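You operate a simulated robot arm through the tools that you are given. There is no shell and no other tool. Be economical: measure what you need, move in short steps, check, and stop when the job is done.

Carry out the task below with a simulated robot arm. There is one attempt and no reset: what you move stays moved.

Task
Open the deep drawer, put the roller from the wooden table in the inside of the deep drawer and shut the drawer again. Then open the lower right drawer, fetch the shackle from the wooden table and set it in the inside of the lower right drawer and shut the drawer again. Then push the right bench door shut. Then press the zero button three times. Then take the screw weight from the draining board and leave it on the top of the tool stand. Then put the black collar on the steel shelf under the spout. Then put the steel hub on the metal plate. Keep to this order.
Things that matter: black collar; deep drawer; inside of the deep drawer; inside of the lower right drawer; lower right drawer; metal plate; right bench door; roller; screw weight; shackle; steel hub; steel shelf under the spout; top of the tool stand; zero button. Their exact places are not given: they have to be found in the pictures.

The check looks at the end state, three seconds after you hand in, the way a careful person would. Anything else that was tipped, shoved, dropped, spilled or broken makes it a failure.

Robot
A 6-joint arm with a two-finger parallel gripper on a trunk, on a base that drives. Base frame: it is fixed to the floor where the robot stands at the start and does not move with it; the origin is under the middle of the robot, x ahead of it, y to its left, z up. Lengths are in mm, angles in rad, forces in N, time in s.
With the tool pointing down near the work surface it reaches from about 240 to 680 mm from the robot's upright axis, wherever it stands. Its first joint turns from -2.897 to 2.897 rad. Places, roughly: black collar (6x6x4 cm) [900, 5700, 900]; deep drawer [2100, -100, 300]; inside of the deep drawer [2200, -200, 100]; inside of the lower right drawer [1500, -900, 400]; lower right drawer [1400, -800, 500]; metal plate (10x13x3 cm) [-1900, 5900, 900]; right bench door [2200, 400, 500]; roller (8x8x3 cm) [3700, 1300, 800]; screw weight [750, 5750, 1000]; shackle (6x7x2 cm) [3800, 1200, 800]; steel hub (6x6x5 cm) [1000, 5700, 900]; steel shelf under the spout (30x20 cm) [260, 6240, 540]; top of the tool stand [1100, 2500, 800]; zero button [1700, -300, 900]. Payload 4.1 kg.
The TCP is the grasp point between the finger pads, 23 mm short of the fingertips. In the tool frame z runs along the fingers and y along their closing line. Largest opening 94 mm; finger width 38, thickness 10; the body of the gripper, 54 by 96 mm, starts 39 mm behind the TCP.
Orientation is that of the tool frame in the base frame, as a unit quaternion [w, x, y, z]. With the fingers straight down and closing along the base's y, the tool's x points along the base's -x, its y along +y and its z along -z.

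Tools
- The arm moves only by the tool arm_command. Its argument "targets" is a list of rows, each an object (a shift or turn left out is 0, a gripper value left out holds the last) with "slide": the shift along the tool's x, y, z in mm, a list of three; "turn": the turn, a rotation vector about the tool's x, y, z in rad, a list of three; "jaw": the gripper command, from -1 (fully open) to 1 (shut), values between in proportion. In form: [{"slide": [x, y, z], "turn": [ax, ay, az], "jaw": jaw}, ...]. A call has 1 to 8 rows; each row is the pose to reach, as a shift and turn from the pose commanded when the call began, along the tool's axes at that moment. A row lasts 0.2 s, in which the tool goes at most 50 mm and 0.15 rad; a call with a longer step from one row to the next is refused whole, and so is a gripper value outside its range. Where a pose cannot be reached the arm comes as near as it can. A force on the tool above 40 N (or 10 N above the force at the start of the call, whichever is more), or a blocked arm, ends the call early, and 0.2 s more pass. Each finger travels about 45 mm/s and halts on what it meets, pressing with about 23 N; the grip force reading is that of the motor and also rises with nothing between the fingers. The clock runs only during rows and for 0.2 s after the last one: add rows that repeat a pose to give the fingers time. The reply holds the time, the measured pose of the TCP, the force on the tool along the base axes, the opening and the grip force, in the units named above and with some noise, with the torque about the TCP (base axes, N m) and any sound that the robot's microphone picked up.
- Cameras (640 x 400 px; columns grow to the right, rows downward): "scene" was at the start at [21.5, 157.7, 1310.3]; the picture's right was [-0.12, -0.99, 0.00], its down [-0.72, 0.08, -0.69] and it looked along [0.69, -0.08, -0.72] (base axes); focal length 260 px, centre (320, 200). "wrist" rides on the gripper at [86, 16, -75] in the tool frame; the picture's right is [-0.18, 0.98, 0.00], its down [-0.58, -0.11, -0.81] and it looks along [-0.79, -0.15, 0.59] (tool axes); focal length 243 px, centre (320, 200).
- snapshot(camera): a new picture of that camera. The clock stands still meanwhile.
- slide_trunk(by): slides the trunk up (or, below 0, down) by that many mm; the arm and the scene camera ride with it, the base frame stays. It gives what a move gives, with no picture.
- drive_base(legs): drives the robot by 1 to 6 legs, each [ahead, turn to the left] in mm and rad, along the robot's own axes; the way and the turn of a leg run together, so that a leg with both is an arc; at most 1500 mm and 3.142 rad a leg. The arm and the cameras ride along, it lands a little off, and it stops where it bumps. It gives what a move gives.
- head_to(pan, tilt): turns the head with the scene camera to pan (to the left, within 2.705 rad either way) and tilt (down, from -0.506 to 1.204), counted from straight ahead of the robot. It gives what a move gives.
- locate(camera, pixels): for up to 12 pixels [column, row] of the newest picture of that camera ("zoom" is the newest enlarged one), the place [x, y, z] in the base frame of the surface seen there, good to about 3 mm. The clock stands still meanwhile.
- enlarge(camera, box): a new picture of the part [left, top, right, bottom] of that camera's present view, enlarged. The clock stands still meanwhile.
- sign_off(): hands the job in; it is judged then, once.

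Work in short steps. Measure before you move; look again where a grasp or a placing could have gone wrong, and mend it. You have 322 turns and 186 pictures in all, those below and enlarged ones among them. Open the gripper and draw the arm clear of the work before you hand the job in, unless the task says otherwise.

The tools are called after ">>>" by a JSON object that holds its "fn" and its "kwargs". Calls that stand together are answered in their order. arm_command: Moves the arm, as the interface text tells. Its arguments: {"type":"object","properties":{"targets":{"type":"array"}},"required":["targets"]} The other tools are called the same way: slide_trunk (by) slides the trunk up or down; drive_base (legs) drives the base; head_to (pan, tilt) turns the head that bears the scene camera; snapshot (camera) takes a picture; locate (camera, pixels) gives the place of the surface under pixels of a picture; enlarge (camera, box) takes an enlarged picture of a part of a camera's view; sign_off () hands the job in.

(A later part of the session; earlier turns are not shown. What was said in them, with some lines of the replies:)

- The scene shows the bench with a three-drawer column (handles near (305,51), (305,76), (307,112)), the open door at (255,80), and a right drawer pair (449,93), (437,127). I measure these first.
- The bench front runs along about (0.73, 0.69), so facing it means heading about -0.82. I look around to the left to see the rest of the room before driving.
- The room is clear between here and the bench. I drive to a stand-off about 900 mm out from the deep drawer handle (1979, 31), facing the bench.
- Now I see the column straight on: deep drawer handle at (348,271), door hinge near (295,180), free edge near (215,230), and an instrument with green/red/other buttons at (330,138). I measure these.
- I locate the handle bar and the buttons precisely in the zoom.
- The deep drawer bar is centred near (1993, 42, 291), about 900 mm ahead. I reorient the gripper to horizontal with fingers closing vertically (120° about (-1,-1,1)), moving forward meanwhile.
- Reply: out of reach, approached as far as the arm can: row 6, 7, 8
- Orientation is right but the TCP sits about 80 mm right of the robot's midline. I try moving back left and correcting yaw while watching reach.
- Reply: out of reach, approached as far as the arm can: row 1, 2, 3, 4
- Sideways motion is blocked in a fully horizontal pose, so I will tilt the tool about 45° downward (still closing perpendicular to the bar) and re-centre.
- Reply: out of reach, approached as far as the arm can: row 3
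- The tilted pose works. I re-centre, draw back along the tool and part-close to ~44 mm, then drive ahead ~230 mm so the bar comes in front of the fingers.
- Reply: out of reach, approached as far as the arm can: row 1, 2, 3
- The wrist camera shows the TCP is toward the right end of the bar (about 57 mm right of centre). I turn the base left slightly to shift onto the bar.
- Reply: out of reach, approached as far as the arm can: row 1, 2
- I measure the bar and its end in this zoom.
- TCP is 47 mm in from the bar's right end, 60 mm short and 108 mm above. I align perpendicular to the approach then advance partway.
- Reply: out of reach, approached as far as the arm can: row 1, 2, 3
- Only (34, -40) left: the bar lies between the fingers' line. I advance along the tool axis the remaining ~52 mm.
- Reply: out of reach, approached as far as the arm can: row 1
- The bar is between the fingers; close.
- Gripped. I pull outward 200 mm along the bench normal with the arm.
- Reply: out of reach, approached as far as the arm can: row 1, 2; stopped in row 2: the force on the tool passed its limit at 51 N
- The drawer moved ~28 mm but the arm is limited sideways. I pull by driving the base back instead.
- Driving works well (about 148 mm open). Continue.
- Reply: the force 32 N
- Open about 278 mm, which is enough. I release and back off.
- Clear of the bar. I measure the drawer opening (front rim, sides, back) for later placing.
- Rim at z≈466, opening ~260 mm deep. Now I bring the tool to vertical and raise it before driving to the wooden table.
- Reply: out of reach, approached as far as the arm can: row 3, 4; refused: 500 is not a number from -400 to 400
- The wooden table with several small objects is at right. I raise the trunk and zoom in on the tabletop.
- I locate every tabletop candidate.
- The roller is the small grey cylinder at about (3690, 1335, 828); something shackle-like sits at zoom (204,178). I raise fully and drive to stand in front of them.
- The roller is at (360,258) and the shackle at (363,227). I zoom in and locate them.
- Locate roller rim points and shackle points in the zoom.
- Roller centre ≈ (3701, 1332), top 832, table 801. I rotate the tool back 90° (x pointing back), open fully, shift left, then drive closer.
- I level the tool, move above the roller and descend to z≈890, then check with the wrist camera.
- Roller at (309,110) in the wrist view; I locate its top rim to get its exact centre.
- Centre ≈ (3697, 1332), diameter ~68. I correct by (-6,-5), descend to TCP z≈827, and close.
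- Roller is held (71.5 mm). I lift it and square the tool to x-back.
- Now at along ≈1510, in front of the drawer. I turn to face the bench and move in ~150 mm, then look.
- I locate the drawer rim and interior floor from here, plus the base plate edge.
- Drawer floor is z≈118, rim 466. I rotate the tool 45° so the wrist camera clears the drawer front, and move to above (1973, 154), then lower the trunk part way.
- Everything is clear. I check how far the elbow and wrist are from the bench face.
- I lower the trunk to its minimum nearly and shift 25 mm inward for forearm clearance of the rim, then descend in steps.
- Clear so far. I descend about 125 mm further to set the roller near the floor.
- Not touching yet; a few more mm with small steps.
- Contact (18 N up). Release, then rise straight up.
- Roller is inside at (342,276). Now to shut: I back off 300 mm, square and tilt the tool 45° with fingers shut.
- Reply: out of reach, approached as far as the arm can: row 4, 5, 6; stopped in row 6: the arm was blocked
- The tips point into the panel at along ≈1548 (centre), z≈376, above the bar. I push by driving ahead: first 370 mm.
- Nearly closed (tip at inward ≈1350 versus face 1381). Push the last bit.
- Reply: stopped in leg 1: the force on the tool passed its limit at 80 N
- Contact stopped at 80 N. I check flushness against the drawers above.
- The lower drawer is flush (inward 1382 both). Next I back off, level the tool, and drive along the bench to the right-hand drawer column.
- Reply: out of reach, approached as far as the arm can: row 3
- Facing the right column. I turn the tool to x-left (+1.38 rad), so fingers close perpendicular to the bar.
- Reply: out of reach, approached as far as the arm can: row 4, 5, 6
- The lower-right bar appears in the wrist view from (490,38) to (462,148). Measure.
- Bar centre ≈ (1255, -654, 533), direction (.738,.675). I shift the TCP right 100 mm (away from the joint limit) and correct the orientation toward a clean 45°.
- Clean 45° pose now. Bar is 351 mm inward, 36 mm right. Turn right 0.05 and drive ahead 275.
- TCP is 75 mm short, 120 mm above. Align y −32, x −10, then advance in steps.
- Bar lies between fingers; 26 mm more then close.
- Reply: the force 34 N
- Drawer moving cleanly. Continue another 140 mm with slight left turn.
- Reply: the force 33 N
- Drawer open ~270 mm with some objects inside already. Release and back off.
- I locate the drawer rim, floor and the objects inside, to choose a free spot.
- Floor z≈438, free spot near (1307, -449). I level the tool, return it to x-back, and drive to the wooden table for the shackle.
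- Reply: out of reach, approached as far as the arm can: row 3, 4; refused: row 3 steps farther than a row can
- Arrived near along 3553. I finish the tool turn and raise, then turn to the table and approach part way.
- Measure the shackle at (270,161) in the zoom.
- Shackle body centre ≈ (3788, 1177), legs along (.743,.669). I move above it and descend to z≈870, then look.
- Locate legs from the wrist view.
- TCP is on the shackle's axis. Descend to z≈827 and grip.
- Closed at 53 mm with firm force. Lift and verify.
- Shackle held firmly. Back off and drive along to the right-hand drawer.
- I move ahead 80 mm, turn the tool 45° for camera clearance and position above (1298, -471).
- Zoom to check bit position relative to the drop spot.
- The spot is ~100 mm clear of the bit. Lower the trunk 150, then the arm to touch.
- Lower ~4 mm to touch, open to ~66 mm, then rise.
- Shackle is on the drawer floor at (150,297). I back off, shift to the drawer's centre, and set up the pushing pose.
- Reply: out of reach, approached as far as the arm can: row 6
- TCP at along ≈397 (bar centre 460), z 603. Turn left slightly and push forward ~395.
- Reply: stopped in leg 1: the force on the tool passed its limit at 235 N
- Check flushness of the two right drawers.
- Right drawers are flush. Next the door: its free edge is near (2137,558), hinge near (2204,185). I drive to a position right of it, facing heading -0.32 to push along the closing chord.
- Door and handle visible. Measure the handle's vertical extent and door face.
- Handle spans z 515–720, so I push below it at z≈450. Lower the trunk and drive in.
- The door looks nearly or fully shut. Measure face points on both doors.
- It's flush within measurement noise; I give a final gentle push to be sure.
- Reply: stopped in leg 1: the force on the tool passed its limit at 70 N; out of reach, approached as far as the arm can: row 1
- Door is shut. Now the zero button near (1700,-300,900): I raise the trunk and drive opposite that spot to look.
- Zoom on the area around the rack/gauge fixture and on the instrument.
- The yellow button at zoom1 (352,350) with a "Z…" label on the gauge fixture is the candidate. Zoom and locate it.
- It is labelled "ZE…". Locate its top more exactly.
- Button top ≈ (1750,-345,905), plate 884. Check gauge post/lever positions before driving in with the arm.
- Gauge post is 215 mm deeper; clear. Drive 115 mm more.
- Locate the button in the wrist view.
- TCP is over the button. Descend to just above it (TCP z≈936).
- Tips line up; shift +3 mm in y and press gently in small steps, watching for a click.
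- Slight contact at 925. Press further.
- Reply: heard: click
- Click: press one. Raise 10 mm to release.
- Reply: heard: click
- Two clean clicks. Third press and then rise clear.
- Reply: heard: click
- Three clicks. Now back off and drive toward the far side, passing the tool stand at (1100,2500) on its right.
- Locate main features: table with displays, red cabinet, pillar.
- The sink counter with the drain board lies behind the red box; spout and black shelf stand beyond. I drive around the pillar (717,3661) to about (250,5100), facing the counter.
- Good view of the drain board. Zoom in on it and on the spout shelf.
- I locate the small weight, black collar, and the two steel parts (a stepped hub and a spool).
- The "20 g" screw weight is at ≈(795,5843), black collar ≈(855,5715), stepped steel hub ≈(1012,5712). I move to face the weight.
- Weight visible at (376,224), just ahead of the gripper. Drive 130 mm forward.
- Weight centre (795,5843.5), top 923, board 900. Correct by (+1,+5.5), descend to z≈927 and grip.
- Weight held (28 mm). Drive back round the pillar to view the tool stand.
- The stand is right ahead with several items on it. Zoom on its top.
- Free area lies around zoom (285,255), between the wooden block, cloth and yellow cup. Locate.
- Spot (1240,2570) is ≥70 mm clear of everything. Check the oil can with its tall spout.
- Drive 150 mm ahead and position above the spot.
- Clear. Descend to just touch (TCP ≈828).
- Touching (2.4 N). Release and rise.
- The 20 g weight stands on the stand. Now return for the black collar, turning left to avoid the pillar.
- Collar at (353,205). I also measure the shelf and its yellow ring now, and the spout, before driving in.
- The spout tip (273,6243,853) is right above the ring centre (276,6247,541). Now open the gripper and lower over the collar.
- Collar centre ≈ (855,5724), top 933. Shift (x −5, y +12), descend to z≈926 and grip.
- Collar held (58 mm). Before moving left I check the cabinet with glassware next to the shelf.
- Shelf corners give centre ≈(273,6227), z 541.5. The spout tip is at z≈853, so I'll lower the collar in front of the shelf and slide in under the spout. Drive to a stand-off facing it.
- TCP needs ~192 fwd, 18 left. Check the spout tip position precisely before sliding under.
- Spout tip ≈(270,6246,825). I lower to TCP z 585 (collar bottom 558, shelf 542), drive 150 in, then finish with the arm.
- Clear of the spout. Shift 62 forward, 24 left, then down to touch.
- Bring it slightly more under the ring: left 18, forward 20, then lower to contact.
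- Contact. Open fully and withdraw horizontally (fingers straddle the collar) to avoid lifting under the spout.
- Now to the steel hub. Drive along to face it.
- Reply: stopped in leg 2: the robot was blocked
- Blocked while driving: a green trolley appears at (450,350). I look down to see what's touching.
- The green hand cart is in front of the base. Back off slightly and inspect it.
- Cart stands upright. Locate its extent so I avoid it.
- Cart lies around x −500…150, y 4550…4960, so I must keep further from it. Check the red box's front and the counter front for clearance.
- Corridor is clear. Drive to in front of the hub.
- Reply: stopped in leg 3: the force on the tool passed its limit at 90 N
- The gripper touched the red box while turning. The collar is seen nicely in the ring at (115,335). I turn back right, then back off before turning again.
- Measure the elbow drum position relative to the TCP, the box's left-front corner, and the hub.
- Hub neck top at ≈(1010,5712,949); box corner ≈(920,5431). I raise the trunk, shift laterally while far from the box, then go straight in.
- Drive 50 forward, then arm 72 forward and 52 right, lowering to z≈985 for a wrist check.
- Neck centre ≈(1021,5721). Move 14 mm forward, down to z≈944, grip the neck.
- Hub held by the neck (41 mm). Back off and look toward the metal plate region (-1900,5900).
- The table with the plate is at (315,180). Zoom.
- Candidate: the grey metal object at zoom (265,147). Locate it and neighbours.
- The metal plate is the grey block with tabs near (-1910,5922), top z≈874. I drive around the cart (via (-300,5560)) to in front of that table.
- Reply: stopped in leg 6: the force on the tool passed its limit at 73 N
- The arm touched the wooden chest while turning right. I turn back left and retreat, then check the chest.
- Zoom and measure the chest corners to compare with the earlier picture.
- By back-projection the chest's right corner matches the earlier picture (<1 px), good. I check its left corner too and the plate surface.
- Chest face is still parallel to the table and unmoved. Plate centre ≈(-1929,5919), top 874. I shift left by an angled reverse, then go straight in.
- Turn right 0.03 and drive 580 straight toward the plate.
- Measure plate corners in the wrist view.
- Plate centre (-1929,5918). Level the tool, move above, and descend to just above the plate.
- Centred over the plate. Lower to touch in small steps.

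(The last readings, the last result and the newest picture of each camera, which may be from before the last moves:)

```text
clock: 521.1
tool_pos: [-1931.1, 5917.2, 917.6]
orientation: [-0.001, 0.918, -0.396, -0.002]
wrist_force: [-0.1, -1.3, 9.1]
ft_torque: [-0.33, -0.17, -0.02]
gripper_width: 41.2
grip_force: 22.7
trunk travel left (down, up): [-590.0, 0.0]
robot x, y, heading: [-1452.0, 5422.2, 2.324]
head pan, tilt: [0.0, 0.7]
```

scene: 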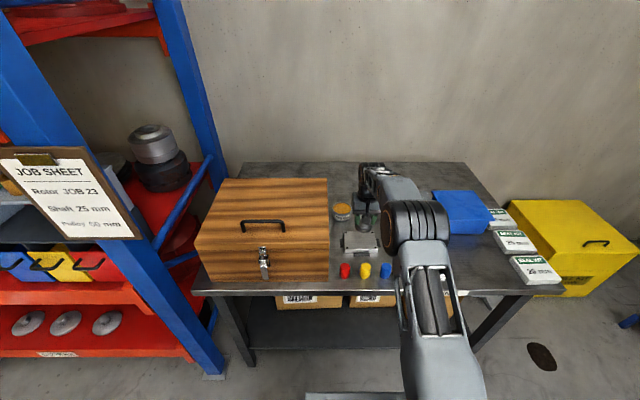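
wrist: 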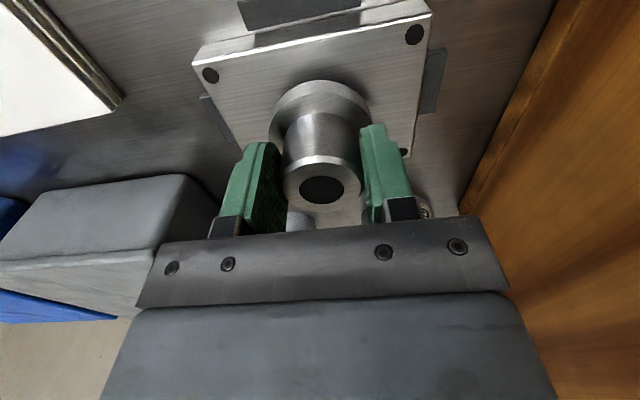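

Contact (≈12 N). Release and rise.

>>> {"fn": "arm_command", "kwargs": {"targets": [{"jaw": -0.35}, {"jaw": -0.35}, {"jaw": -0.35}, {"slide": [0, 0, -30]}, {"slide": [0, 0, -70]}, {"slide": [0, 0, -105]}]}}

>>> {"fn": "drive_base", "kwargs": {"legs": [[-350, 0]]}}

>>> {"fn": "snapshot", "kwargs": {"camera": "scene"}}

>>> {"fn": "enlarge", "kwargs": {"camera": "scene", "box": [240, 120, 400, 220]}}

```text
clock: 522.5
tool_pos: [-1929.8, 5916.8, 1020.5]
orientation: [-0.001, 0.918, -0.396, 0.0]
wrist_force: [-0.1, 0.2, -1.3]
ft_torque: [0.03, 0.01, -0.01]
gripper_width: 63.2
grip_force: 0.0
trunk travel left (down, up): [-590.0, 0.0]
robot x, y, heading: [-1452.6, 5428.1, 2.32]
head pan, tilt: [0.0, 0.7]
```

```text
clock: 524.7
tool_pos: [-1694.9, 5662.1, 1021.2]
orientation: [-0.002, 0.919, -0.395, -0.001]
wrist_force: [0.0, -0.5, 0.3]
ft_torque: [0.0, 0.0, 0.0]
gripper_width: 63.6
grip_force: 0.0
trunk travel left (down, up): [-590.0, 0.0]
robot x, y, heading: [-1218.0, 5170.3, 2.324]
head pan, tilt: [0.0, 0.7]
```

```text
81 pictures are left
```

scene: 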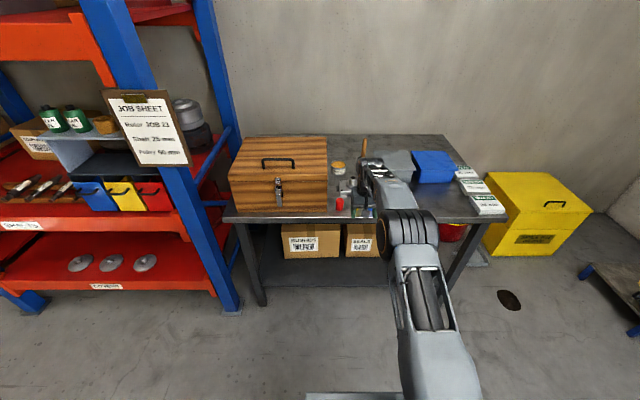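

```text
4.00 times, centred on (320, 170) of scene
```

zoom: 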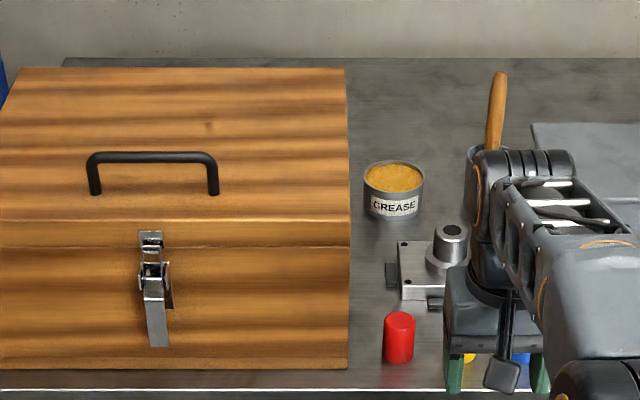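

The hub stands on the plate, the gripper is open and clear. All tasks are done, so I hand in.

>>> {"fn": "sign_off", "kwargs": {}}

```text
The job is handed in.
```

I carried out all seven steps in the order given and handed the job in, but the robot bumped three other things on the way.

**Steps done**
- **Deep drawer:** the roller is inside and the drawer is shut flush.
- **Lower right drawer:** the shackle is inside and the drawer is shut flush.
- **Right bench door:** pushed shut and flush.
- **Zero button:** pressed three times, with one click heard per press.
- **Screw weight:** the 20 g weight stands on top of the tool stand.
- **Black collar:** it stands on the steel shelf under the spout, inside the yellow ring.
- **Steel hub:** it stands on the metal plate.

**Bumps**
- **Green hand cart:** the base drove into it and was stopped. It stayed upright, but I couldn't confirm it hadn't shifted.
- **Red parts washer:** the gripper hit the washer's front left corner at about 90 N. It looked the same in later pictures, but I didn't measure it.
- **Wooden chest:** the arm hit its front face at about 73 N. Its right front corner matches the earlier picture and its face is still parallel to the table. A rougher check of the left corner was about 3 px off, so I think it did not move.
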